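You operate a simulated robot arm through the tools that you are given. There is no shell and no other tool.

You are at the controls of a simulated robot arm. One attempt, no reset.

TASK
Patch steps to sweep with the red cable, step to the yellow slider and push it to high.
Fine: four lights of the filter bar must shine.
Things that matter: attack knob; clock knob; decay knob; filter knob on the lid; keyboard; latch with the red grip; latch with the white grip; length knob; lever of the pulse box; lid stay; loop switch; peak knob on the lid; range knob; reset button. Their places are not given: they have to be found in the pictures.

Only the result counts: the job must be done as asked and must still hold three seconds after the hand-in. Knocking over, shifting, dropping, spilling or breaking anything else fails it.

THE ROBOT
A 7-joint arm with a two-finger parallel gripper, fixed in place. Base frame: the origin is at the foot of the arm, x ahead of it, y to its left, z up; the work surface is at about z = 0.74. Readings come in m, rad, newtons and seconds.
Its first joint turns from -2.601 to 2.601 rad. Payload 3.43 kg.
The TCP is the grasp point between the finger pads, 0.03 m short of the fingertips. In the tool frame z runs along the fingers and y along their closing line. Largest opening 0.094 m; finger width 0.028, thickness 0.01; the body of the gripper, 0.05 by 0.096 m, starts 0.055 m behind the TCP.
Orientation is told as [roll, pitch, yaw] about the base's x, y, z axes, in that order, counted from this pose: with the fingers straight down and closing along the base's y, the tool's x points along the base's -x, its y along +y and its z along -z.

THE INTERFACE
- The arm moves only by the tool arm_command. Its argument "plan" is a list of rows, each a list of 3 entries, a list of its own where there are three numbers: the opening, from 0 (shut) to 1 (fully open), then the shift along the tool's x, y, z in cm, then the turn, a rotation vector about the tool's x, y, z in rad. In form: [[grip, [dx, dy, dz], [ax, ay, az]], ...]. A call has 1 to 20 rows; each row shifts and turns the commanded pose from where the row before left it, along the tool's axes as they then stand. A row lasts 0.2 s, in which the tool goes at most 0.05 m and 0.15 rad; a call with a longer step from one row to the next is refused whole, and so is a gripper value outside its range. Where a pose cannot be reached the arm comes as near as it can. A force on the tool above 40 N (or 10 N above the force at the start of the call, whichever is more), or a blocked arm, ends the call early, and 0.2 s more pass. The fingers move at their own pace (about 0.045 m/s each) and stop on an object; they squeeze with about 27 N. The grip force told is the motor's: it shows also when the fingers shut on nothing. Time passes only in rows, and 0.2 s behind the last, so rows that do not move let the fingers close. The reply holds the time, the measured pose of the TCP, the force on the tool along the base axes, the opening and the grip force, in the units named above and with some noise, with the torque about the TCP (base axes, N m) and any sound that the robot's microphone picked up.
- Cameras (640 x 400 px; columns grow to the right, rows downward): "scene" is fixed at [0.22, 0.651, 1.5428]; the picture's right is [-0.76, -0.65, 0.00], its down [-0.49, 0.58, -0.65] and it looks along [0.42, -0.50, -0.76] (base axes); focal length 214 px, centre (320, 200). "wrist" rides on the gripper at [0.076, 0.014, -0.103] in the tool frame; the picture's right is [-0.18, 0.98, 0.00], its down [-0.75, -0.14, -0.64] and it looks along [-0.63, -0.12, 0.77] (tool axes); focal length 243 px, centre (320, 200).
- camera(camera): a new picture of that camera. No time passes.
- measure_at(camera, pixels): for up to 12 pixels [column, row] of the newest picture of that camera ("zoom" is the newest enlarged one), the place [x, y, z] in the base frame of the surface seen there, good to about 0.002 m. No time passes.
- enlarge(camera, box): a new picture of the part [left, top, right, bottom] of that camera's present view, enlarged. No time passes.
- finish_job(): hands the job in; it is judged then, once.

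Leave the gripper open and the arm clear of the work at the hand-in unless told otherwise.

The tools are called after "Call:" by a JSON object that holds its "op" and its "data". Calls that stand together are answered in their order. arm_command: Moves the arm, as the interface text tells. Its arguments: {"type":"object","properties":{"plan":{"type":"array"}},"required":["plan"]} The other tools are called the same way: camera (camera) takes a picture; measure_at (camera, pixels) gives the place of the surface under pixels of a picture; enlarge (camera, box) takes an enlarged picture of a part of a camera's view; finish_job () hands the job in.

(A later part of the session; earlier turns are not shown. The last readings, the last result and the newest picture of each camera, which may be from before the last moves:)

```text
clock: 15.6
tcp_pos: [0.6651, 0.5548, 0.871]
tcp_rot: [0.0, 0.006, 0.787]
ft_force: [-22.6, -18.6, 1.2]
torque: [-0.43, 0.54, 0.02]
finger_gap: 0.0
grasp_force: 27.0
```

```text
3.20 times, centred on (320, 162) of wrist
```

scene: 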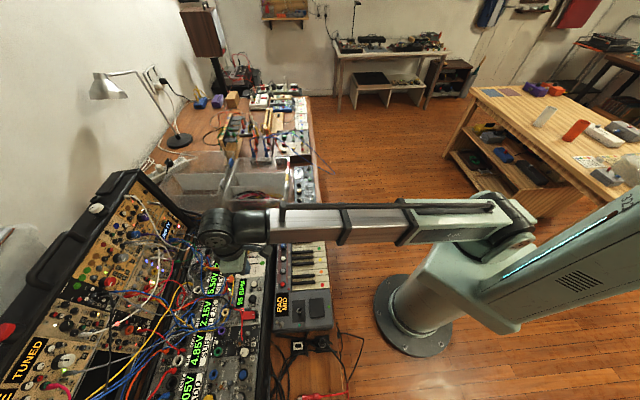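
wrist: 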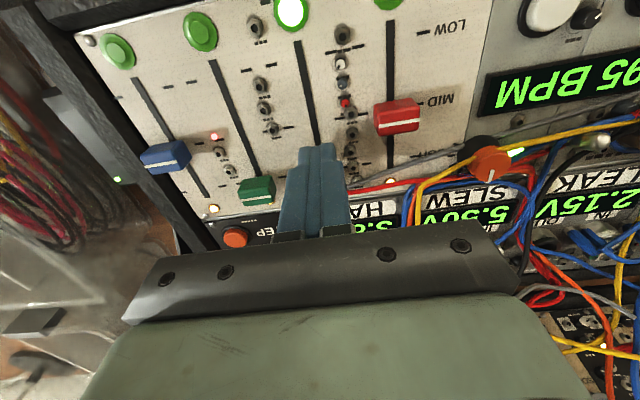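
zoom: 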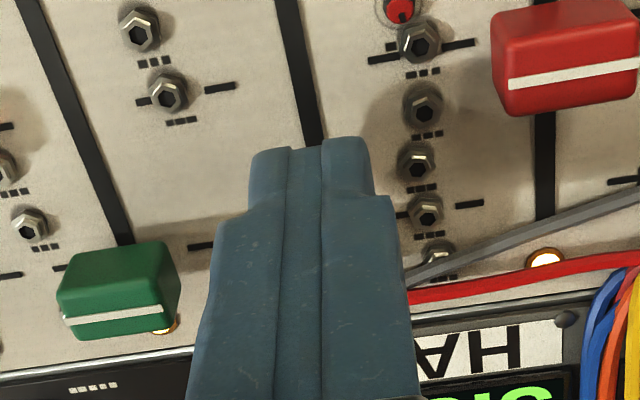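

The stop is reached (about 29 N at u≈0.862), so the yellow slider is fully HIGH. I back off 1 cm and lift straight up.

Call:
{"op": "arm_command", "data": {"plan": [[0, [0.5, 0, 0], [0, 0, 0]], [0, [0.7, 0, 0], [0, 0, 0]], [0, [0, 0, -3], [0, 0, 0]], [0, [0, 0, -4], [0, 0, 0]], [0, [0, 0, -4.5], [0, 0, 0]]]}}

Call:
{"op": "camera", "data": {"camera": "wrist"}}

Call:
{"op": "enlarge", "data": {"camera": "wrist", "box": [180, 60, 420, 210]}}

Call:
{"op": "camera", "data": {"camera": "scene"}}

Call:
{"op": "enlarge", "data": {"camera": "scene", "box": [60, 230, 160, 292]}}

```text
clock: 16.8
tcp_pos: [0.6607, 0.5479, 0.9866]
tcp_rot: [0.0, 0.001, 0.788]
ft_force: [0.2, -0.2, -0.2]
torque: [-0.04, 0.0, 0.02]
finger_gap: 0.0002
grasp_force: 26.8
```

```text
taken
```

wrist: 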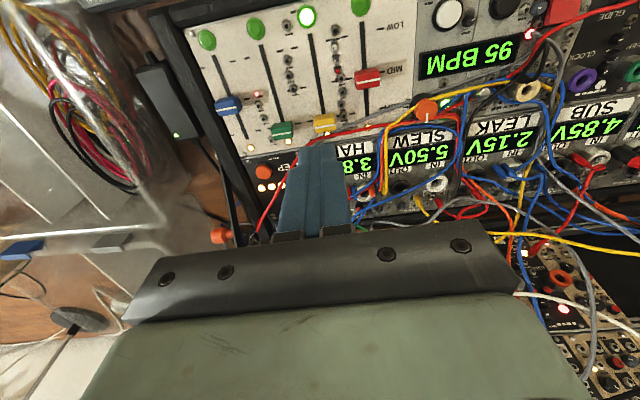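

```text
2.67 times, centred on (300, 135) of wrist
```

zoom: 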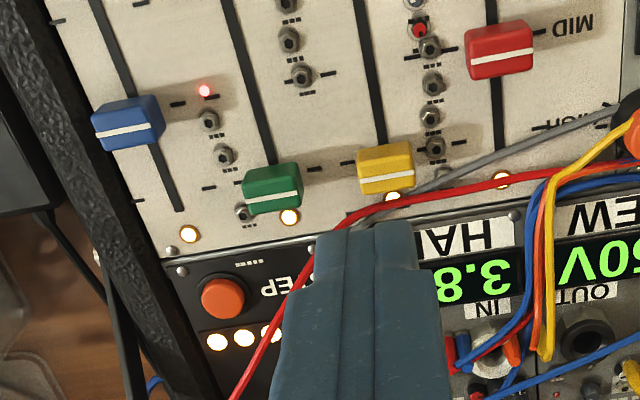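

```text
taken
```

scene: 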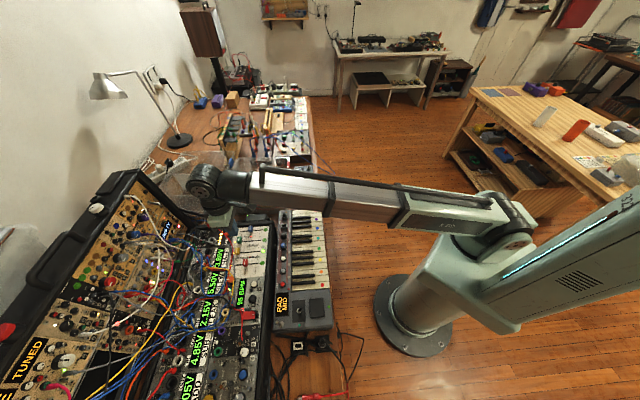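

```text
6.40 times, centred on (110, 261) of scene
```

zoom: 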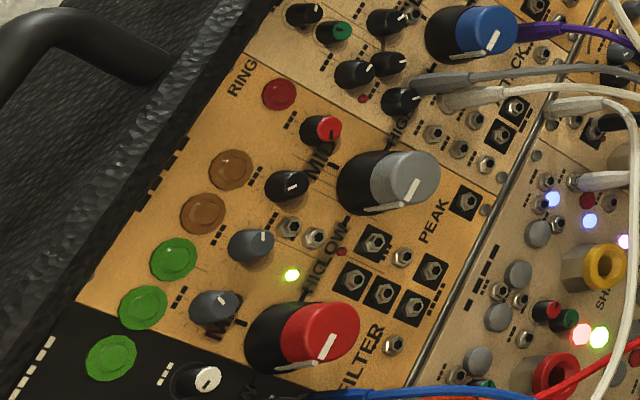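

Yellow is at HIGH and its step lit. The filter bar (three green, two amber, one red) is dark as nothing feeds SWEEP yet. Now to the red cable: I raise a little and travel over the plugs at about (0.20,0.66,1.0), opening the hand.

Call:
{"op": "arm_command", "data": {"plan": [[1, [2.24, 3.68, -2], [0, 0, 0]], [1, [2.24, 3.68, -2], [0, 0, 0]], [1, [2.24, 3.68, -2], [0, 0, 0]], [1, [2.24, 3.68, 0], [0, 0, 0]], [1, [2.24, 3.68, 0], [0, 0, 0]], [1, [2.24, 3.68, 0], [0, 0, 0]], [1, [2.24, 3.68, 0], [0, 0, 0]], [1, [2.24, 3.68, 0], [0, 0, 0]], [1, [2.24, 3.68, 0], [0, 0, 0]], [1, [2.24, 3.68, 0], [0, 0, 0]], [1, [2.24, 3.68, 2], [0, 0, 0]], [1, [0, 0, 3], [0, 0, 0]], [1, [0, 0, 3], [0, 0, 0]]]}}

Call:
{"op": "camera", "data": {"camera": "wrist"}}

Call:
{"op": "camera", "data": {"camera": "scene"}}

```text
clock: 19.6
tcp_pos: [0.1991, 0.6594, 0.9642]
tcp_rot: [0.002, 0.0, 0.787]
ft_force: [-0.2, 0.0, 0.1]
torque: [0.0, 0.03, -0.01]
finger_gap: 0.094
grasp_force: 0.1
```

```text
taken
```

wrist: 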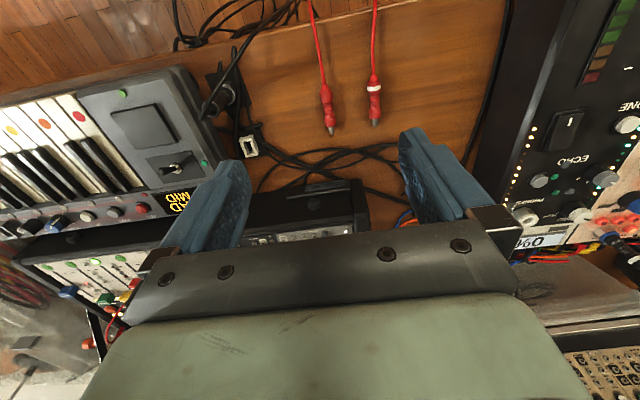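

```text
taken
```

scene: 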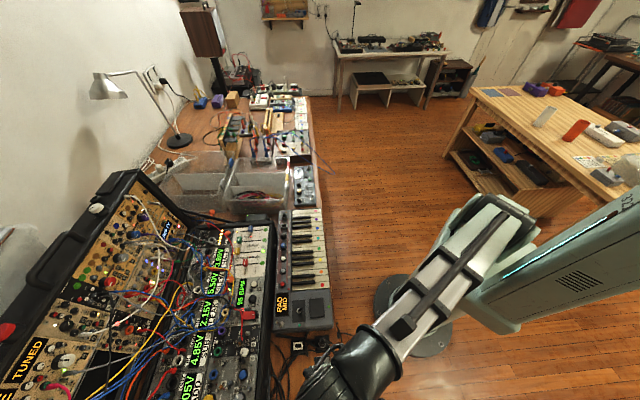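

Both red plugs are visible: one at (328,110) and one with a white band at (375,100). I zoom in.

Call:
{"op": "enlarge", "data": {"camera": "wrist", "box": [290, 50, 418, 130]}}

Call:
{"op": "measure_at", "data": {"camera": "zoom", "pixels": [[160, 150], [168, 185], [180, 225], [192, 275], [200, 300], [207, 325], [405, 120], [410, 150], [413, 185], [415, 220], [418, 258], [420, 280]]}}

Call:
{"op": "enlarge", "data": {"camera": "wrist", "box": [240, 0, 440, 125]}}

```text
5.00 times, centred on (354, 90) of wrist
```

zoom: 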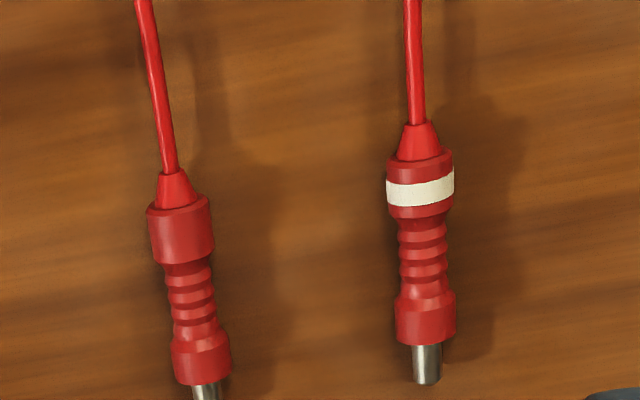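

```text
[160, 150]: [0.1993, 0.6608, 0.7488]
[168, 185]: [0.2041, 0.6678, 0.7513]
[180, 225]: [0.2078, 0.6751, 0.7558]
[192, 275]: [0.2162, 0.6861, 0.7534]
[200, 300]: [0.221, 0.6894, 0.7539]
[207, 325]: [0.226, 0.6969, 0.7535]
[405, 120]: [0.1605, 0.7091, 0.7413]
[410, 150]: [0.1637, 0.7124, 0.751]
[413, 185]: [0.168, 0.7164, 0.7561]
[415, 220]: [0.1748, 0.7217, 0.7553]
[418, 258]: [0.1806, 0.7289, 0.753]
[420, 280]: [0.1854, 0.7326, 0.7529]
```

```text
3.20 times, centred on (340, 62) of wrist
```

zoom: 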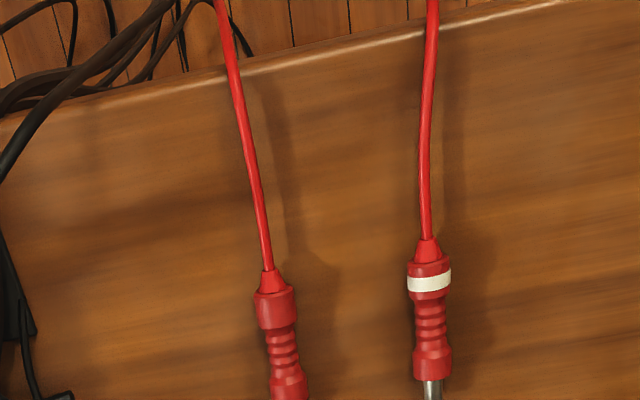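

Plug A (plain) and B (white band) are each ~6 cm long with a silver tip, lying along the +x+y direction. To stand a plug upright in a socket the hand must end up nearly horizontal, with the camera on top. Before grasping I test in free air above the case whether such a pose (fingers pointing along +v, 15° below horizontal) is reachable. First raise and move above STEPS.

Call:
{"op": "arm_command", "data": {"plan": [[1, [0, 0, -3.5], [0, 0, 0]], [1, [0, 0, -3.5], [0, 0, 0]], [1, [0, 0, -3.5], [0, 0, 0]], [1, [0, 0, -3.5], [0, 0, 0]], [1, [-3.2, -2.66, 0], [0, 0, 0]], [1, [-3.2, -2.66, 0], [0, 0, 0]], [1, [-3.2, -2.66, 0], [0, 0, 0]], [1, [-3.2, -2.66, 0], [0, 0, 0]], [1, [-3.2, -2.66, 0], [0, 0, 0]], [1, [-3.2, -2.66, 0], [0, 0, 0]], [1, [-3.2, -2.66, 0], [0, 0, 0]], [1, [-3.2, -2.66, 0], [0, 0, 0]]]}}

Call:
{"op": "arm_command", "data": {"plan": [[1, [0, 0, 0], [0, 0, 0.143]], [1, [0, 0, 0], [0, 0, 0.143]], [1, [0, 0, 0], [0, 0, 0.143]], [1, [0, 0, 0], [0, 0, 0.143]], [1, [0, 0, 0], [0, 0, 0.143]], [1, [0, 0, 0], [0, 0, 0.143]], [1, [0, 0, 0], [0, 0, 0.143]], [1, [0, 0, 0], [0, 0, 0.143]], [1, [0, 0, 0], [0, 0, 0.143]], [1, [0, 0, 0], [0, 0, 0.143]], [1, [0, 0, 0], [0, 0, 0.143]]]}}

Call:
{"op": "camera", "data": {"camera": "scene"}}

```text
clock: 22.2
tcp_pos: [0.5301, 0.6902, 1.1047]
tcp_rot: [0.001, 0.002, 0.789]
ft_force: [0.4, -0.9, 0.0]
torque: [-0.05, -0.03, 0.02]
finger_gap: 0.094
grasp_force: 0.0
```

```text
clock: 24.6
tcp_pos: [0.5303, 0.6913, 1.1065]
tcp_rot: [0.0, -0.001, -0.787]
ft_force: [-0.5, 0.0, 0.9]
torque: [-0.01, 0.03, -0.02]
finger_gap: 0.0938
grasp_force: 0.1
```

```text
taken
```

scene: 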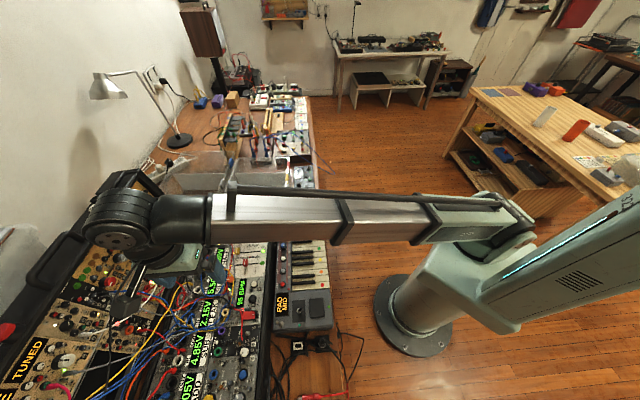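

The yaw turn worked. Now I tilt about the tool's y by +1.3 rad in steps, still high in the air.

Call:
{"op": "arm_command", "data": {"plan": [[1, [0, 0, 0], [0, 0.13, 0]], [1, [0, 0, 0], [0, 0.13, 0]], [1, [0, 0, 0], [0, 0.13, 0]], [1, [0, 0, 0], [0, 0.13, 0]], [1, [0, 0, 0], [0, 0.13, 0]]]}}

Call:
{"op": "arm_command", "data": {"plan": [[1, [0, 0, 0], [0, 0.13, 0]], [1, [0, 0, 0], [0, 0.13, 0]], [1, [0, 0, 0], [0, 0.13, 0]], [1, [0, 0, 0], [0, 0.13, 0]], [1, [0, 0, 0], [0, 0.13, 0]]]}}

Call:
{"op": "camera", "data": {"camera": "scene"}}

Call:
{"op": "camera", "data": {"camera": "wrist"}}

```text
clock: 25.8
tcp_pos: [0.5301, 0.6902, 1.1072]
tcp_rot: [0.0, 0.652, -0.785]
ft_force: [-0.1, -0.4, 0.3]
torque: [-0.01, -0.02, 0.01]
finger_gap: 0.0942
grasp_force: 0.1
```

```text
clock: 27.0
tcp_pos: [0.5318, 0.6909, 1.1051]
tcp_rot: [0.0, 1.301, -0.783]
ft_force: [0.4, 0.4, 0.0]
torque: [0.02, 0.01, 0.01]
finger_gap: 0.0938
grasp_force: 0.0
```

```text
taken
```

scene: 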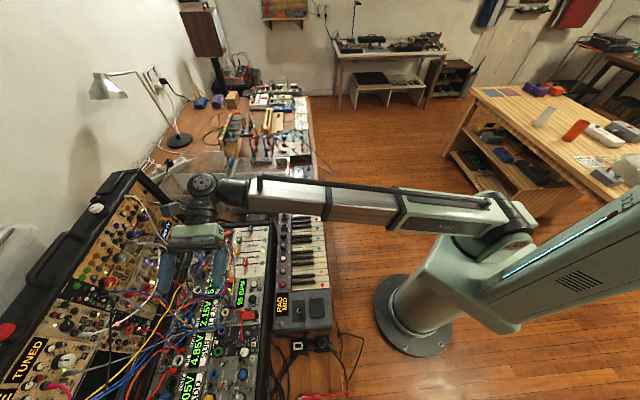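

```text
taken
```

wrist: 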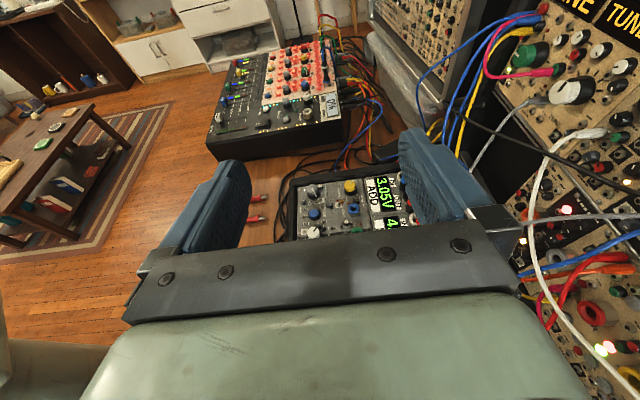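

The pose is reachable with the camera on top. Next I check how high the loose cables around the STEPS/SWEEP sockets stand, from the scene picture.

Call:
{"op": "enlarge", "data": {"camera": "scene", "box": [170, 260, 266, 320]}}

Call:
{"op": "measure_at", "data": {"camera": "scene", "pixels": [[205, 300], [190, 300], [215, 296], [226, 290], [231, 279], [236, 300], [212, 322], [200, 318], [183, 295], [175, 320], [205, 270], [215, 275]]}}

```text
6.67 times, centred on (218, 290) of scene
```

zoom: 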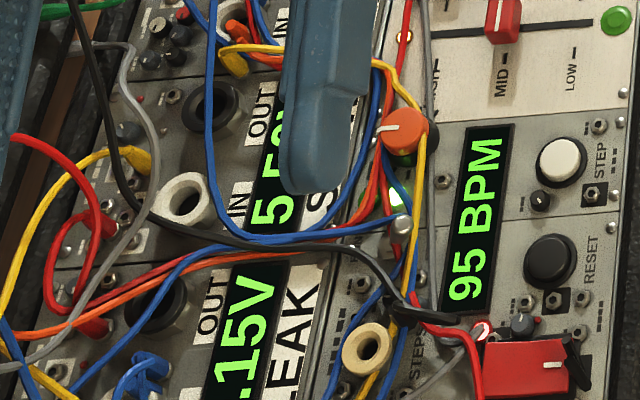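

```text
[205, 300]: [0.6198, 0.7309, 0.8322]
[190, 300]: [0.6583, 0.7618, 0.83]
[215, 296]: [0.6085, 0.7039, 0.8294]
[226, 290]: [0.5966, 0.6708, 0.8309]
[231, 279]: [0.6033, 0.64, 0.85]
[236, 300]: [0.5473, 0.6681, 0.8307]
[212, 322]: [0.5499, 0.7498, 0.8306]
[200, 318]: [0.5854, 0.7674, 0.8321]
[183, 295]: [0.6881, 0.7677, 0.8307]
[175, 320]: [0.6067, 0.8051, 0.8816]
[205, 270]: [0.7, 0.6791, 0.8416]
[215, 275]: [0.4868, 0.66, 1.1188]
```

Let me measure heights of the cables directly on the zoom (blue, grey, black, yellow strands near STEPS).

Call:
{"op": "measure_at", "data": {"camera": "zoom", "pixels": [[265, 238], [330, 232], [355, 252], [385, 290], [420, 310], [460, 332], [415, 255], [440, 185], [412, 70], [365, 290], [340, 330], [430, 388]]}}

Call:
{"op": "measure_at", "data": {"camera": "zoom", "pixels": [[366, 350], [345, 345], [388, 345], [366, 328], [366, 372], [520, 365], [570, 370], [400, 225], [377, 380], [232, 250], [200, 265], [100, 220]]}}

```text
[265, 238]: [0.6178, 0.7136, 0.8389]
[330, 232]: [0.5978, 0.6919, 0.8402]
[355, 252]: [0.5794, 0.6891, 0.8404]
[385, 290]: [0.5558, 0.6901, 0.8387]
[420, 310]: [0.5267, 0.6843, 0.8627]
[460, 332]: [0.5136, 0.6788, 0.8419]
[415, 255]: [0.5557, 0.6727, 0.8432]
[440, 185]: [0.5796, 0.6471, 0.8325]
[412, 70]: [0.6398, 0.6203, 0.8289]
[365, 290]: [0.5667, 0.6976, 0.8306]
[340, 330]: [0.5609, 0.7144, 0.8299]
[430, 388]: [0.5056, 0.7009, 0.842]
```

```text
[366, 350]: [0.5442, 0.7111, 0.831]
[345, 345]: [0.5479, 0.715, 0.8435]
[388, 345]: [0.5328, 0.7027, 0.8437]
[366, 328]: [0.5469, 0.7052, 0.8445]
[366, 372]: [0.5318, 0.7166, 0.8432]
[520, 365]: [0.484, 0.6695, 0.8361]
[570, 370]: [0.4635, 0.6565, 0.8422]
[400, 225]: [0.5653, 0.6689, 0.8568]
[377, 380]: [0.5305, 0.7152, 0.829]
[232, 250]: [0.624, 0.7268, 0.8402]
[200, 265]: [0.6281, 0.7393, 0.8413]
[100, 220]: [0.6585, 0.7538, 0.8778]
```

Cables there lie nearly on the panel (z≈0.84), tallest item is a black clip next to STEPS (z≈0.863) and a small silver knob (0.857). A hand coming along +v and 20° below horizontal clears them. I return the hand to pointing straight down with yaw 45° and go back to the plugs.

Call:
{"op": "arm_command", "data": {"plan": [[0.5, [0, 0, 0], [0, -0.13, 0]], [0.5, [0, 0, 0], [0, -0.13, 0]], [0.5, [0, 0, 0], [0, -0.13, 0]], [0.5, [0, 0, 0], [0, -0.13, 0]], [0.5, [0, 0, 0], [0, -0.13, 0]], [0.5, [0, 0, 0], [0, -0.13, 0]], [0.5, [0, 0, 0], [0, -0.13, 0]], [0.5, [0, 0, 0], [0, -0.13, 0]], [0.5, [0, 0, 0], [0, -0.13, 0]], [0.5, [0, 0, 0], [0, -0.13, 0]]]}}

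Call:
{"op": "arm_command", "data": {"plan": [[0.5, [0, 0, 0], [0, 0, -0.143]], [0.5, [0, 0, 0], [0, 0, -0.143]], [0.5, [0, 0, 0], [0, 0, -0.143]], [0.5, [0, 0, 0], [0, 0, -0.143]], [0.5, [0, 0, 0], [0, 0, -0.143]], [0.5, [0, 0, 0], [0, 0, -0.143]], [0.5, [0, 0, 0], [0, 0, -0.143]], [0.5, [0, 0, 0], [0, 0, -0.143]], [0.5, [0, 0, 0], [0, 0, -0.143]], [0.5, [0, 0, 0], [0, 0, -0.143]], [0.5, [0, 0, 0], [0, 0, -0.143]]]}}

```text
clock: 29.2
tcp_pos: [0.5309, 0.6905, 1.1056]
tcp_rot: [0.0, -0.002, -0.785]
ft_force: [0.3, 0.4, 0.2]
torque: [0.0, -0.01, 0.0]
finger_gap: 0.0471
grasp_force: 0.1
```

```text
clock: 31.6
tcp_pos: [0.5301, 0.6902, 1.1056]
tcp_rot: [0.0, 0.001, 0.79]
ft_force: [-0.7, 0.2, 0.5]
torque: [-0.01, 0.0, -0.01]
finger_gap: 0.0471
grasp_force: 0.1
```

Back to straight-down, yaw 45°. Now I move over plug A at about (0.22,0.683,0.88).

Call:
{"op": "arm_command", "data": {"plan": [[0.5, [2.8, 2.68, 0], [0, 0, 0]], [0.5, [2.8, 2.68, 0], [0, 0, 0]], [0.5, [2.8, 2.68, 0], [0, 0, 0]], [0.5, [2.8, 2.68, 0], [0, 0, 0]], [0.5, [2.8, 2.68, 0], [0, 0, 0]], [0.5, [2.8, 2.68, 0], [0, 0, 0]], [0.5, [2.8, 2.68, 0], [0, 0, 0]], [0.5, [2.8, 2.68, 0], [0, 0, 0]], [0.5, [0, 0, 3.76], [0, 0, 0]], [0.5, [0, 0, 3.76], [0, 0, 0]], [0.5, [0, 0, 3.76], [0, 0, 0]], [0.5, [0, 0, 3.76], [0, 0, 0]], [0.5, [0, 0, 3.76], [0, 0, 0]], [0.5, [0, 0, 3.76], [0, 0, 0]]]}}

Call:
{"op": "camera", "data": {"camera": "wrist"}}

Call:
{"op": "enlarge", "data": {"camera": "wrist", "box": [256, 40, 384, 120]}}

```text
clock: 34.6
tcp_pos: [0.22, 0.6826, 0.879]
tcp_rot: [-0.001, 0.0, 0.787]
ft_force: [-0.3, -0.2, -0.3]
torque: [0.0, -0.01, 0.01]
finger_gap: 0.0472
grasp_force: 0.1
```

```text
taken
```

wrist: 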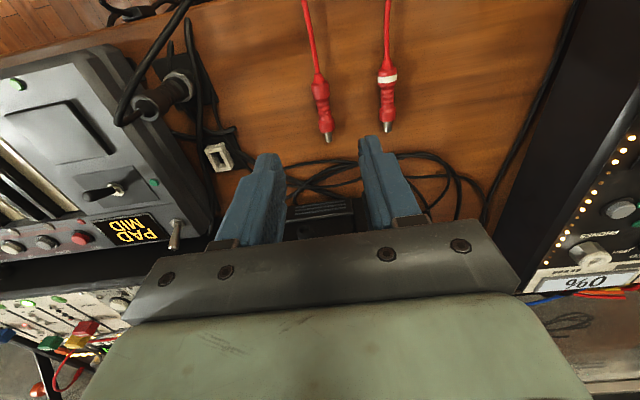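

```text
5.00 times, centred on (320, 80) of wrist
```

zoom: 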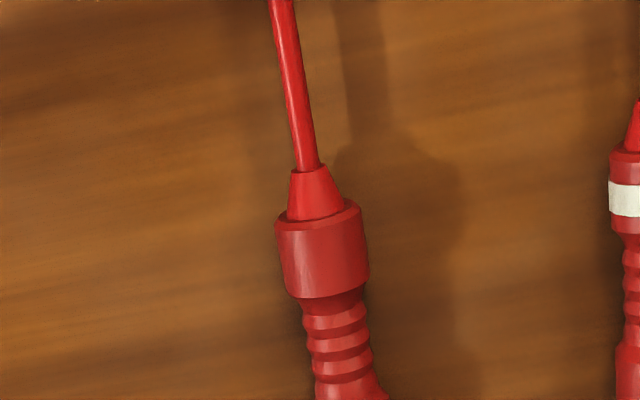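

I zoom directly on plug A, (300–350, 70–150), and measure points along its axis.

Call:
{"op": "enlarge", "data": {"camera": "wrist", "box": [260, 70, 388, 150]}}

Call:
{"op": "measure_at", "data": {"camera": "zoom", "pixels": [[297, 50], [300, 75], [303, 110], [308, 140], [316, 175], [322, 215], [328, 250], [332, 285], [335, 310], [337, 325], [340, 350], [260, 250]]}}

```text
5.00 times, centred on (324, 110) of wrist
```

zoom: 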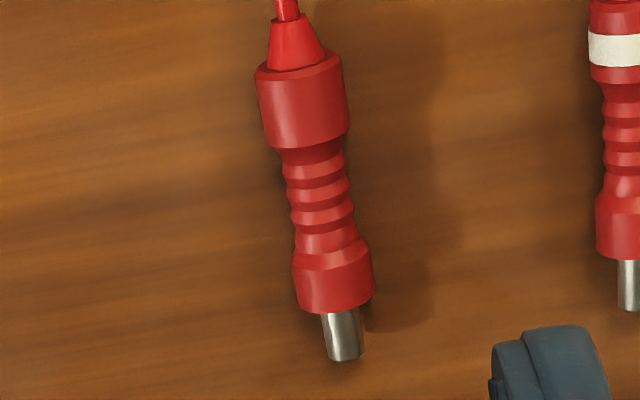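

```text
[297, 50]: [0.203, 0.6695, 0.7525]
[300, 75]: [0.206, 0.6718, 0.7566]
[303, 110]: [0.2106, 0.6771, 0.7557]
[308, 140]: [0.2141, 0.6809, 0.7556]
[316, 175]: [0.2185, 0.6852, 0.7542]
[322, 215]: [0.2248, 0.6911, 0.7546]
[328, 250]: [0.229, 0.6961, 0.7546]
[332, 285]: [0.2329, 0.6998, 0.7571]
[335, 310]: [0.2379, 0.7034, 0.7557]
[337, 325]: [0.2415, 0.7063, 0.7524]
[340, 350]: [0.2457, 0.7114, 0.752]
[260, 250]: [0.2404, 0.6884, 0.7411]
```

Plug A: axis exactly at 45°, v≈0.3295, shoulder at u≈0.666, tip end ≈0.678, axis z≈0.748, table 0.7405. I'll grasp its waist (u≈0.642) with the hand leaned 20°. First shift slightly, lean the hand, and descend to about 2 cm above grasp height.

Call:
{"op": "arm_command", "data": {"plan": [[0.45, [0.11, 0.24, 0], [0, 0, 0]], [0.45, [0, 0, 0], [0, -0.1163, 0]], [0.45, [0, 0, 0], [0, -0.1163, 0]], [0.45, [0, 0, 0], [0, -0.1163, 0]], [0.45, [0.97, 0, 2.66], [0, 0, 0]], [0.45, [0.97, 0, 2.66], [0, 0, 0]], [0.45, [0.97, 0, 2.66], [0, 0, 0]]]}}

Call:
{"op": "camera", "data": {"camera": "wrist"}}

Call:
{"op": "camera", "data": {"camera": "scene"}}

```text
clock: 36.2
tcp_pos: [0.2181, 0.6845, 0.794]
tcp_rot: [0.0, -0.347, 0.787]
ft_force: [-0.6, -0.5, -0.2]
torque: [0.03, -0.02, -0.02]
finger_gap: 0.0425
grasp_force: 0.0
```

```text
taken
```

wrist: 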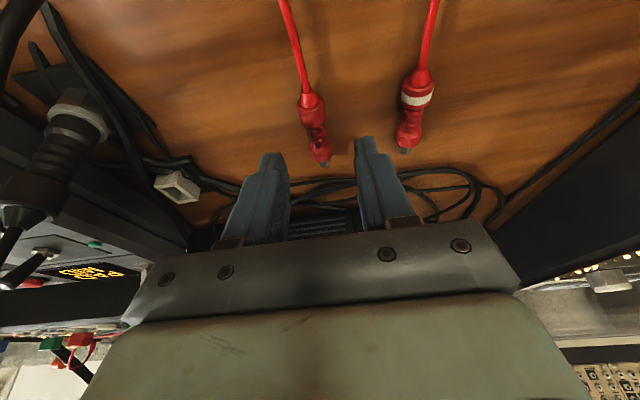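

```text
taken
```

scene: 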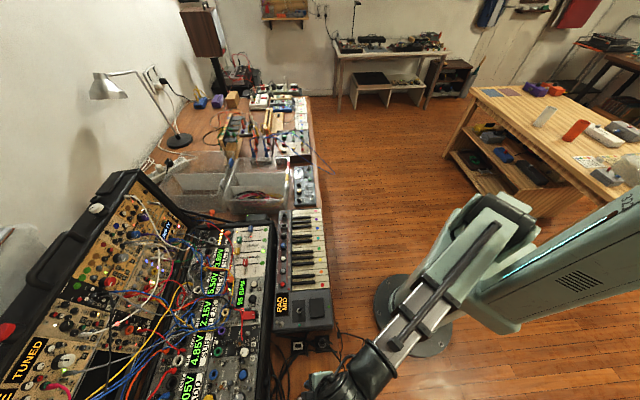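

The two fingertips are symmetric about plug A (column ≈318). I lower the last 2 cm in small steps.

Call:
{"op": "arm_command", "data": {"plan": [[0.45, [0.31, 0, 0.72], [0, 0, 0]], [0.45, [0.23, 0, 0.54], [0, 0, 0]], [0.45, [0.12, 0, 0.28], [0, 0, 0]], [0.45, [0.06, 0, 0.15], [0, 0, 0]]]}}

Call:
{"op": "camera", "data": {"camera": "wrist"}}

Call:
{"op": "enlarge", "data": {"camera": "wrist", "box": [240, 80, 400, 180]}}

```text
clock: 37.2
tcp_pos: [0.2164, 0.6835, 0.7776]
tcp_rot: [0.0, -0.35, 0.788]
ft_force: [-0.2, -0.3, 0.2]
torque: [-0.03, -0.03, 0.02]
finger_gap: 0.0423
grasp_force: 0.1
```

```text
taken
```

wrist: 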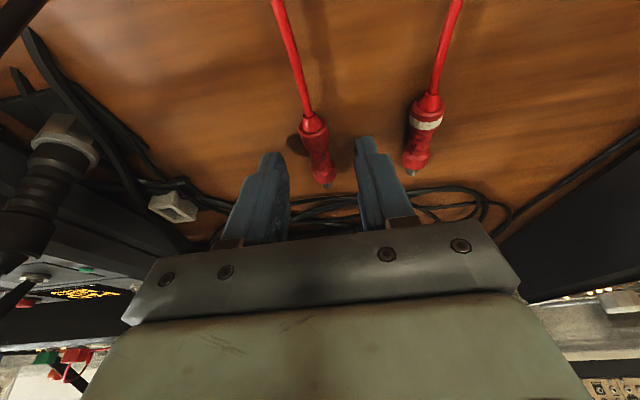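

```text
4.00 times, centred on (320, 130) of wrist
```

zoom: 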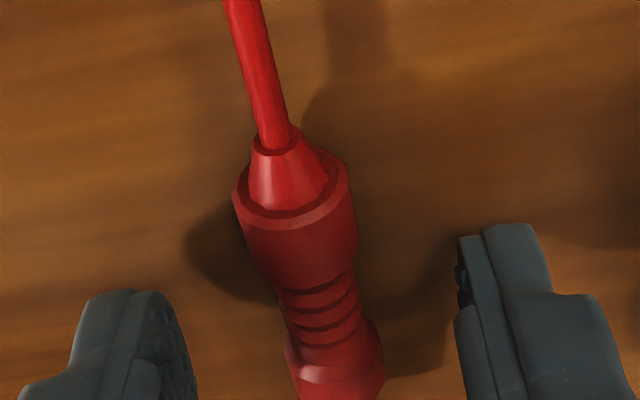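

The waist is centred between the pads; z reads 0.7776, a bit high. I go down 2 mm more, checking for table contact.

Call:
{"op": "arm_command", "data": {"plan": [[0.45, [0.035, 0, 0.095], [0, 0, 0]], [0.45, [0.035, 0, 0.095], [0, 0, 0]]]}}

```text
clock: 37.8
tcp_pos: [0.2162, 0.683, 0.7746]
tcp_rot: [-0.001, -0.35, 0.788]
ft_force: [0.6, -1.1, 0.2]
torque: [0.01, -0.01, 0.02]
finger_gap: 0.0424
grasp_force: 0.0
```

At z 0.7746 with no contact. Now I close the fingers on the waist.

Call:
{"op": "arm_command", "data": {"plan": [[0, [0, 0, 0], [0, 0, 0]], [0, [0, 0, 0], [0, 0, 0]], [0, [0, 0, 0], [0, 0, 0]], [0, [0, 0, 0], [0, 0, 0]]]}}

Call:
{"op": "camera", "data": {"camera": "wrist"}}

Call:
{"op": "enlarge", "data": {"camera": "wrist", "box": [240, 80, 400, 180]}}

```text
clock: 38.8
tcp_pos: [0.2168, 0.6835, 0.7755]
tcp_rot: [0.001, -0.348, 0.787]
ft_force: [0.1, 0.3, 1.1]
torque: [0.01, -0.01, 0.03]
finger_gap: 0.0134
grasp_force: 27.0
```

```text
taken
```

wrist: 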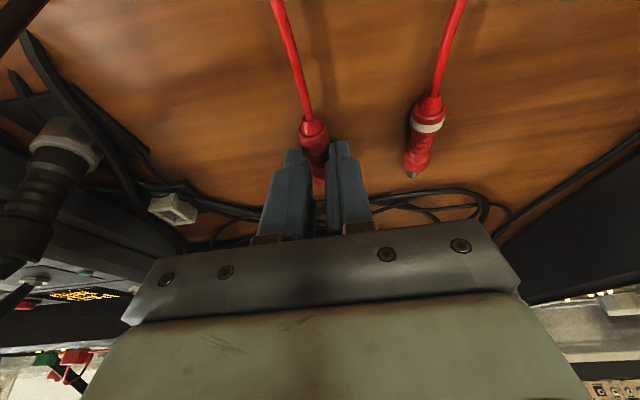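

```text
4.00 times, centred on (320, 130) of wrist
```

zoom: 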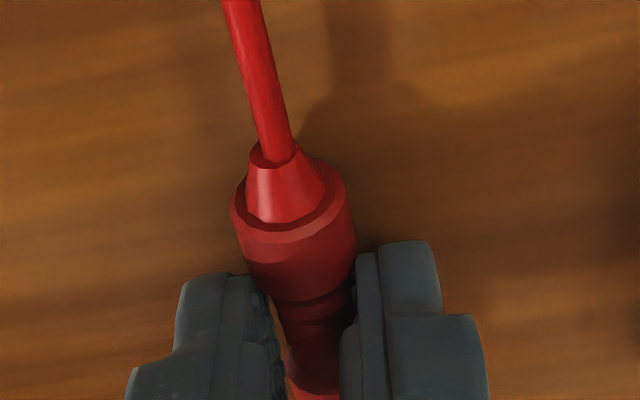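

Gripped with a 13.4 mm gap. I lift 6 cm slowly and look.

Call:
{"op": "arm_command", "data": {"plan": [[0, [-0.34, 0, -0.94], [0, 0, 0]], [0, [-0.68, 0, -1.88], [0, 0, 0]], [0, [-1.03, 0, -2.82], [0, 0, 0]]]}}

Call:
{"op": "camera", "data": {"camera": "wrist"}}

Call:
{"op": "enlarge", "data": {"camera": "wrist", "box": [240, 60, 440, 185]}}

```text
clock: 39.6
tcp_pos: [0.2164, 0.6833, 0.835]
tcp_rot: [-0.001, -0.349, 0.786]
ft_force: [-0.3, 0.0, -0.3]
torque: [0.02, 0.01, 0.0]
finger_gap: 0.0132
grasp_force: 26.8
```

```text
taken
```

wrist: 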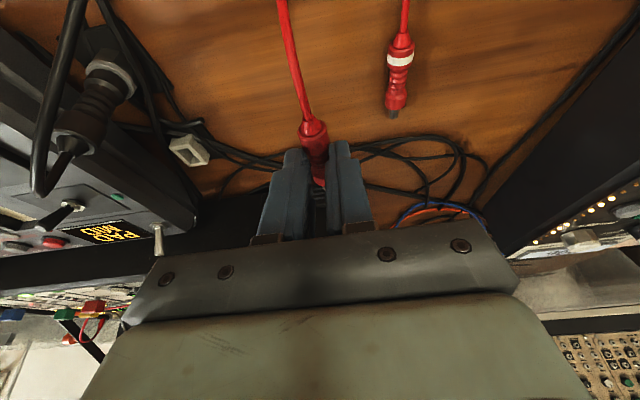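

```text
3.20 times, centred on (340, 122) of wrist
```

zoom: 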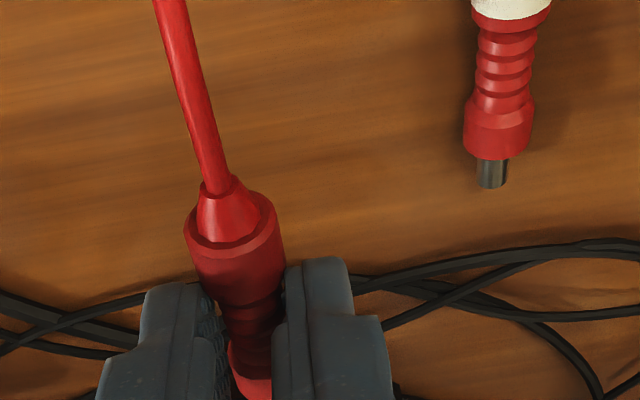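

Plug A is held well; plug B stayed in place. I raise to z≈1.0, bring the hand vertical and travel toward SWEEP at moderate speed, then check.

Call:
{"op": "arm_command", "data": {"plan": [[0, [-1.03, 0, -2.82], [0, 0, 0]], [0, [-1.03, 0, -2.82], [0, 0, 0]], [0, [-1.03, 0, -2.82], [0, 0, 0]], [0, [-1.03, 0, -2.82], [0, 0, 0]], [0, [-1.03, 0, -2.82], [0, 0, 0]], [0, [-0.5, 0, -1.41], [0, 0, 0]], [0, [0, 0, 0], [0, 0.1163, 0]], [0, [0, 0, 0], [0, 0.1163, 0]], [0, [0, 0, 0], [0, 0.1163, 0]], [0, [-3.07, -1.78, 0], [0, 0, 0]], [0, [-3.07, -1.78, 0], [0, 0, 0]], [0, [-3.07, -1.78, 0], [0, 0, 0]], [0, [-3.07, -1.78, 0], [0, 0, 0]]]}}

Call:
{"op": "camera", "data": {"camera": "wrist"}}

Call:
{"op": "camera", "data": {"camera": "scene"}}

```text
clock: 42.4
tcp_pos: [0.3535, 0.7205, 0.9999]
tcp_rot: [0.0, -0.001, 0.786]
ft_force: [0.0, -0.1, -0.3]
torque: [-0.01, -0.02, 0.02]
finger_gap: 0.0134
grasp_force: 26.6
```

```text
taken
```

wrist: 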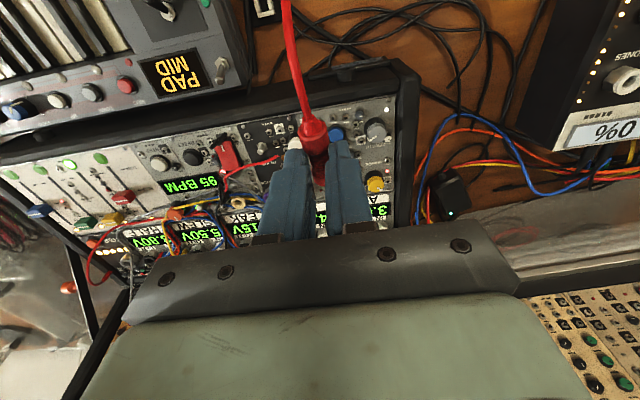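

```text
taken
```

scene: 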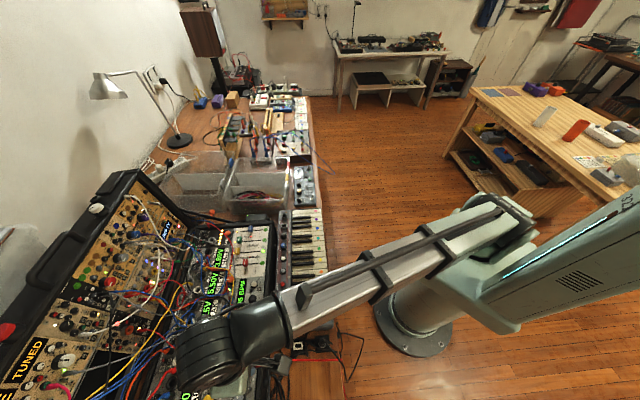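

All good, plug steady. I finish the travel to above SWEEP (TCP ≈ (0.491,0.756,1.0)) and then yaw by −90°.

Call:
{"op": "arm_command", "data": {"plan": [[0, [-3.07, -1.78, 0], [0, 0, 0]], [0, [-3.07, -1.78, 0], [0, 0, 0]], [0, [-3.07, -1.78, 0], [0, 0, 0]], [0, [-3.07, -1.78, 0], [0, 0, 0]], [0, [0, 0, 0], [0, 0, 0.1428]], [0, [0, 0, 0], [0, 0, 0.1428]], [0, [0, 0, 0], [0, 0, 0.1428]], [0, [0, 0, 0], [0, 0, 0.1428]], [0, [0, 0, 0], [0, 0, 0.1428]], [0, [0, 0, 0], [0, 0, 0.1428]], [0, [0, 0, 0], [0, 0, 0.1428]], [0, [0, 0, 0], [0, 0, 0.1428]], [0, [0, 0, 0], [0, 0, 0.1428]], [0, [0, 0, 0], [0, 0, 0.1428]], [0, [0, 0, 0], [0, 0, 0.1428]]]}}

Call:
{"op": "camera", "data": {"camera": "wrist"}}

Call:
{"op": "camera", "data": {"camera": "scene"}}

```text
clock: 45.6
tcp_pos: [0.4908, 0.7565, 0.9996]
tcp_rot: [-0.001, 0.001, -0.785]
ft_force: [0.4, 0.2, -1.1]
torque: [0.0, -0.02, 0.0]
finger_gap: 0.0131
grasp_force: 27.2
```

```text
taken
```

wrist: 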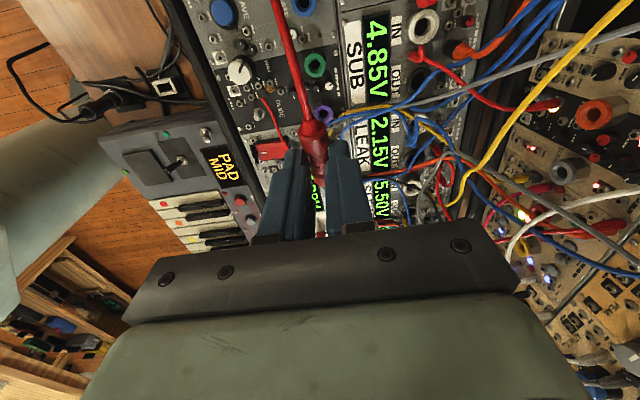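

```text
taken
```

scene: 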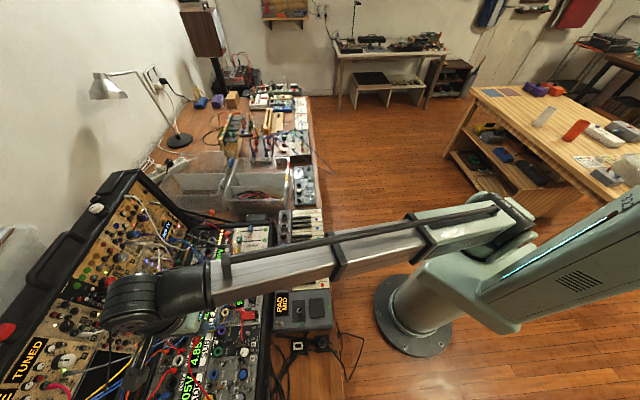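

Yaw done; plug is still in the pads. Now tilt by +70° about the tool's y, so the plug's tip turns downward.

Call:
{"op": "arm_command", "data": {"plan": [[0, [0, 0, 0], [0, 0.1357, 0]], [0, [0, 0, 0], [0, 0.1357, 0]], [0, [0, 0, 0], [0, 0.1357, 0]], [0, [0, 0, 0], [0, 0.1357, 0]], [0, [0, 0, 0], [0, 0.1357, 0]], [0, [0, 0, 0], [0, 0.1357, 0]], [0, [0, 0, 0], [0, 0.1357, 0]], [0, [0, 0, 0], [0, 0.1357, 0]], [0, [0, 0, 0], [0, 0.1361, 0]], [0, [0, 0, 0], [0, 0, 0]]]}}

Call:
{"op": "camera", "data": {"camera": "wrist"}}

Call:
{"op": "camera", "data": {"camera": "scene"}}

Call:
{"op": "enlarge", "data": {"camera": "scene", "box": [150, 270, 278, 350]}}

```text
clock: 47.8
tcp_pos: [0.4915, 0.7567, 0.9993]
tcp_rot: [0.002, 1.224, -0.782]
ft_force: [-0.8, -0.6, -0.6]
torque: [0.0, -0.01, -0.03]
finger_gap: 0.0133
grasp_force: 26.7
```

```text
taken
```

wrist: 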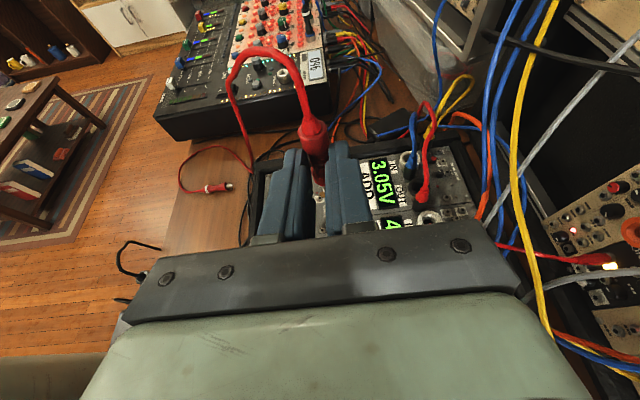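

```text
taken
```

scene: 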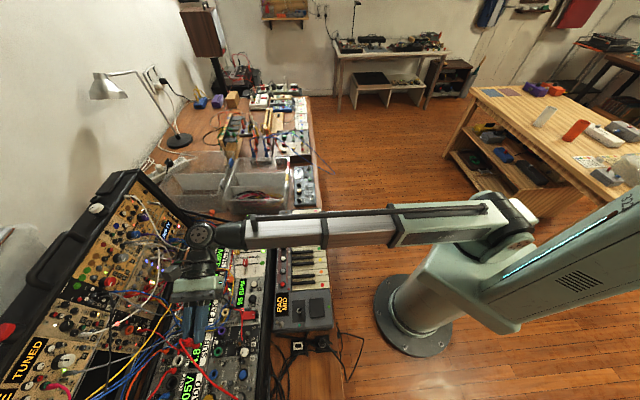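

```text
5.00 times, centred on (214, 310) of scene
```

zoom: 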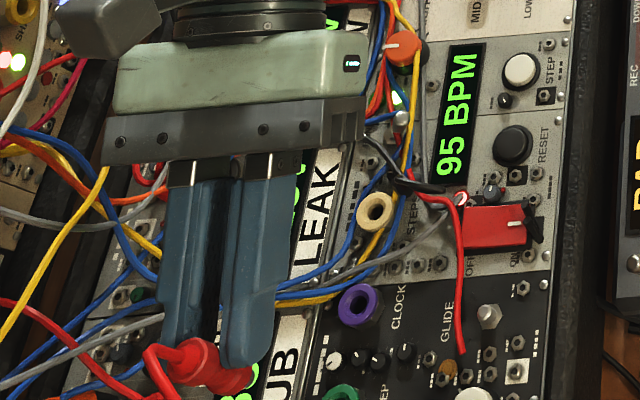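

The plug now points down with the cable arching toward the robot side. I zoom on the plug from both cameras to check that it is upright and where its axis lies.

Call:
{"op": "enlarge", "data": {"camera": "scene", "box": [166, 325, 230, 365]}}

Call:
{"op": "measure_at", "data": {"camera": "zoom", "pixels": [[180, 160], [210, 150], [230, 170], [250, 180], [290, 190], [320, 195], [350, 200], [385, 215], [400, 220], [300, 150], [330, 165], [380, 180]]}}

Call:
{"op": "enlarge", "data": {"camera": "wrist", "box": [260, 90, 388, 170]}}

```text
10.00 times, centred on (198, 345) of scene
```

zoom: 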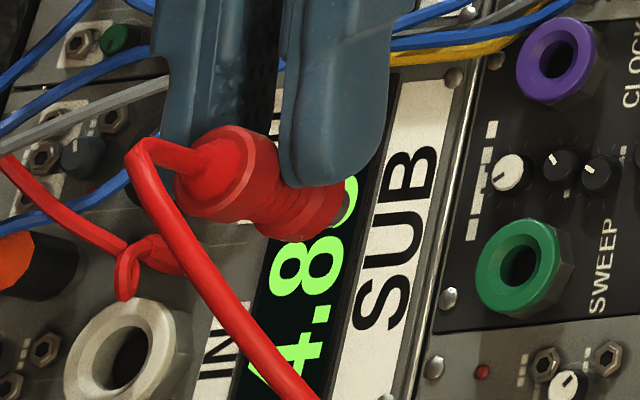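

```text
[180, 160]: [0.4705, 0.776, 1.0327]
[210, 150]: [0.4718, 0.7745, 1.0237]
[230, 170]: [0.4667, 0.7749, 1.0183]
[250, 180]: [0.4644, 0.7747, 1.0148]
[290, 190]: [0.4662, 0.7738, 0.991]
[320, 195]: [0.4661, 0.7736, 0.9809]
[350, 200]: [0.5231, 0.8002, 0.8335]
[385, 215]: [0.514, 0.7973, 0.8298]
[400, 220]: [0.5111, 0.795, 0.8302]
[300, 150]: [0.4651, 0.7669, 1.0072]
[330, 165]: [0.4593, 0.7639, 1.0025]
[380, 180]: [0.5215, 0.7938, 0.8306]
```

```text
5.00 times, centred on (324, 130) of wrist
```

zoom: 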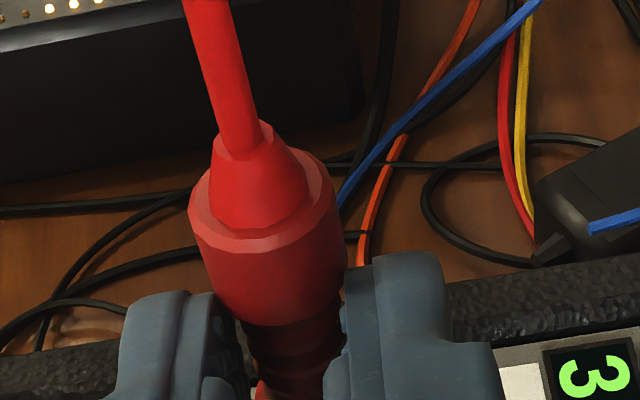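

The plug axis works out to about (0.4714,0.777), nearly over SWEEP. I re-measure the SWEEP ring in this sharp zoom for its exact centre.

Call:
{"op": "enlarge", "data": {"camera": "scene", "box": [206, 342, 230, 357]}}

Call:
{"op": "enlarge", "data": {"camera": "scene", "box": [212, 302, 238, 318]}}

```text
16.00 times, centred on (218, 350) of scene
```

zoom: 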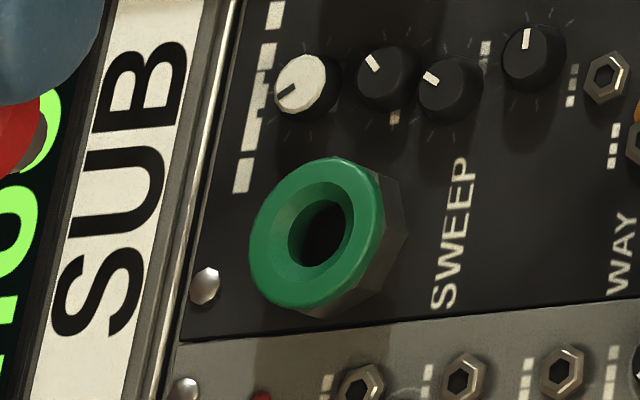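

```text
16.00 times, centred on (225, 310) of scene
```

zoom: 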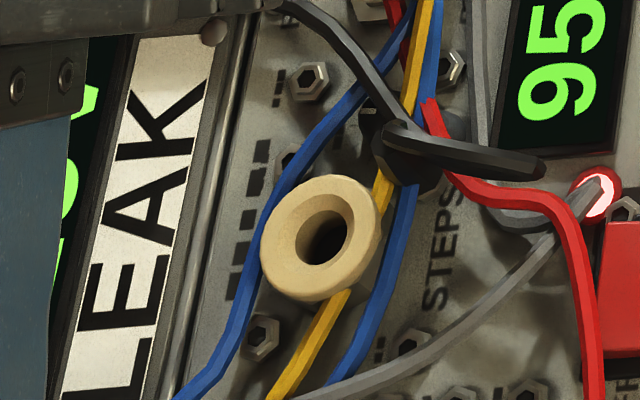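

I measure the STEPS ring rim in this newest zoom first, then re-enlarge SWEEP and measure its rim.

Call:
{"op": "measure_at", "data": {"camera": "zoom", "pixels": [[271, 250], [371, 224], [338, 186], [304, 290], [283, 210], [360, 262], [295, 195], [347, 280]]}}

Call:
{"op": "enlarge", "data": {"camera": "scene", "box": [206, 342, 230, 357]}}

Call:
{"op": "measure_at", "data": {"camera": "zoom", "pixels": [[260, 248], [374, 220], [337, 168], [297, 300], [275, 205], [358, 264], [300, 175], [335, 293], [317, 234], [268, 275], [367, 193]]}}

```text
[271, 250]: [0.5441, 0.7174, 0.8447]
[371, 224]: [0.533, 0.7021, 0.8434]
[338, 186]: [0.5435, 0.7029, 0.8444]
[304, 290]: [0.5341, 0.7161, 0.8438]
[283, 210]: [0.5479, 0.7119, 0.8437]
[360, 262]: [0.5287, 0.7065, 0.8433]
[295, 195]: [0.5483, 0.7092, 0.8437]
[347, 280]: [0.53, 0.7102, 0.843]
```

```text
16.00 times, centred on (218, 350) of scene
```

zoom: 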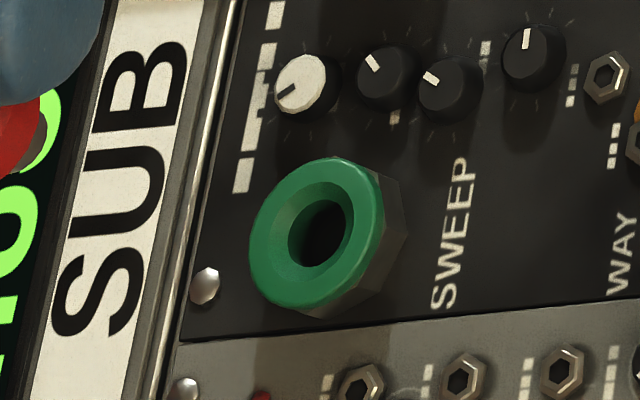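

```text
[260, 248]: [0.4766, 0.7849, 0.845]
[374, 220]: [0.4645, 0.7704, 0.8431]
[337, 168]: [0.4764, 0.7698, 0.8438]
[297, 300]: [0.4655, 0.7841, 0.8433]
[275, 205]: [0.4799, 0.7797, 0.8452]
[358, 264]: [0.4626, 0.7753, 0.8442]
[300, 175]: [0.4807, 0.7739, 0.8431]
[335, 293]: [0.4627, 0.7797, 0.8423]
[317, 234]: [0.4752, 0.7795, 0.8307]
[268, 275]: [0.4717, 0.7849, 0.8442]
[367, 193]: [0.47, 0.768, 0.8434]
```

Averaged rim points give SWEEP centre (0.4711,0.7771) and STEPS centre (0.5387,0.7095), tops at z 0.844. The plug axis is within ~1 mm of SWEEP. I descend 8 cm first and look.

Call:
{"op": "arm_command", "data": {"plan": [[0, [-1.88, 0, 0.68], [0, 0, 0]], [0, [-1.88, 0, 0.68], [0, 0, 0]], [0, [-1.88, 0, 0.68], [0, 0, 0]], [0, [-1.88, 0, 0.68], [0, 0, 0]], [0, [0, 0, 0], [0, 0, 0]]]}}

Call:
{"op": "camera", "data": {"camera": "scene"}}

Call:
{"op": "enlarge", "data": {"camera": "scene", "box": [180, 315, 260, 365]}}

Call:
{"op": "camera", "data": {"camera": "wrist"}}

```text
clock: 49.0
tcp_pos: [0.4919, 0.756, 0.9209]
tcp_rot: [0.0, 1.221, -0.784]
ft_force: [-0.3, 0.4, -0.3]
torque: [0.0, 0.01, -0.02]
finger_gap: 0.0137
grasp_force: 27.2
```

```text
taken
```

scene: 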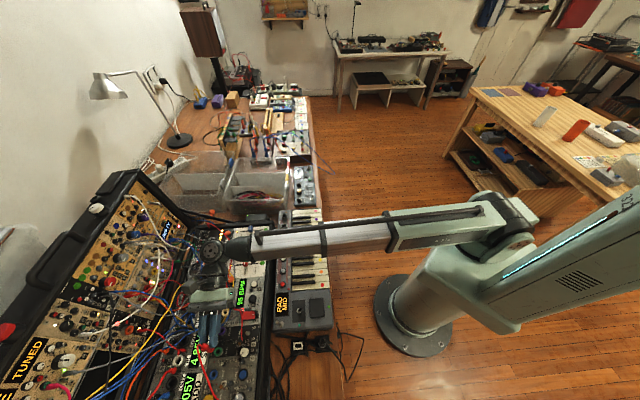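

```text
8.00 times, centred on (220, 340) of scene
```

zoom: 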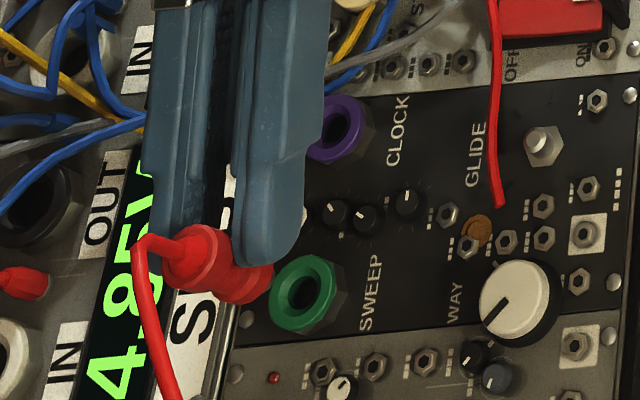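

```text
taken
```

wrist: 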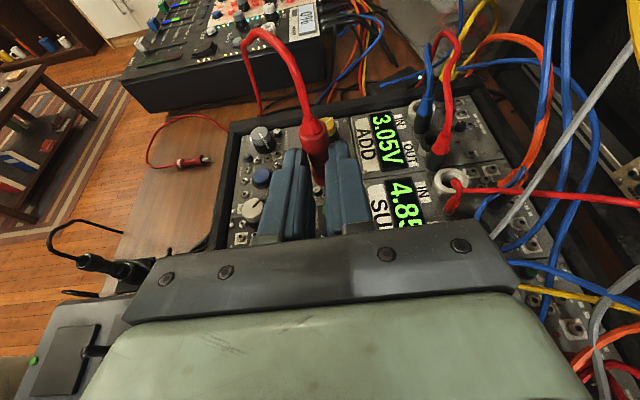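

I measure the plug surface (zoom near (195,255) to (255,290)) and the wrist/forearm heights for clearance.

Call:
{"op": "enlarge", "data": {"camera": "scene", "box": [190, 325, 230, 350]}}

Call:
{"op": "measure_at", "data": {"camera": "scene", "pixels": [[300, 240], [260, 242], [208, 252], [225, 262], [300, 252], [210, 290], [215, 275], [240, 258]]}}

```text
16.00 times, centred on (210, 338) of scene
```

zoom: 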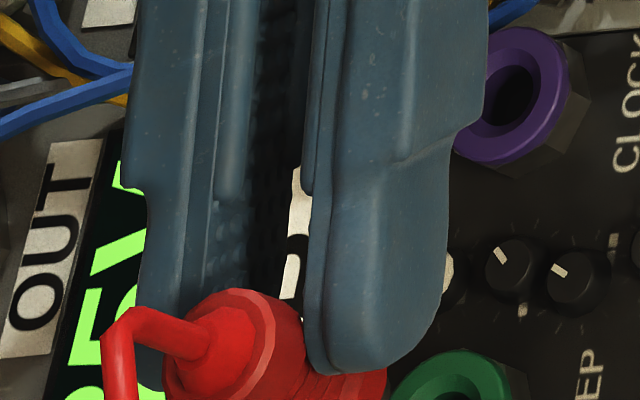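

```text
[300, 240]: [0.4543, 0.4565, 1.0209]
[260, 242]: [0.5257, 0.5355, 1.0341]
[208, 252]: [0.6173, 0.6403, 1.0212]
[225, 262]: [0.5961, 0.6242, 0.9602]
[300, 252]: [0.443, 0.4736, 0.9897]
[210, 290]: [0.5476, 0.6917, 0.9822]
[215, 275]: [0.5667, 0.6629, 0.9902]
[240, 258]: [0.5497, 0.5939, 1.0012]
```

Call:
{"op": "measure_at", "data": {"camera": "zoom", "pixels": [[205, 350], [225, 340], [250, 350], [280, 340], [285, 370], [320, 385], [350, 385], [370, 390], [250, 380], [275, 320]]}}

Call:
{"op": "enlarge", "data": {"camera": "scene", "box": [195, 335, 235, 360]}}

```text
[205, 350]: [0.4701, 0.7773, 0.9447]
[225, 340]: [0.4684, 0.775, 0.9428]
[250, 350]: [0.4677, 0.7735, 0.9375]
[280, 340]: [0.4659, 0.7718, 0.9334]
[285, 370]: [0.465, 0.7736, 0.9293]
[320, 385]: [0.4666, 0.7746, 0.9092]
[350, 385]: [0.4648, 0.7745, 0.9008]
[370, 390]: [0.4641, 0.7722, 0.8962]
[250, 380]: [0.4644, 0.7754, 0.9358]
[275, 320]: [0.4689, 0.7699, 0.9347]
```

```text
16.00 times, centred on (215, 348) of scene
```

zoom: 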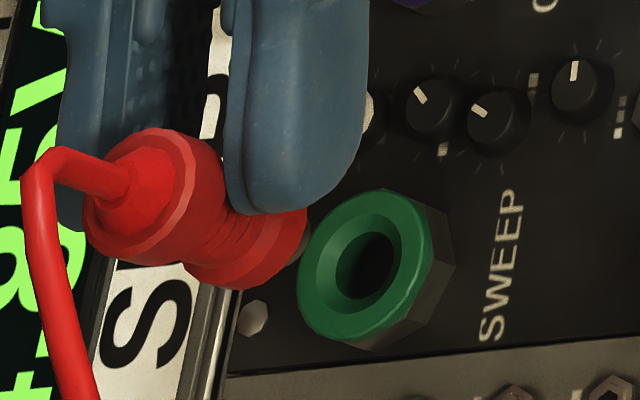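

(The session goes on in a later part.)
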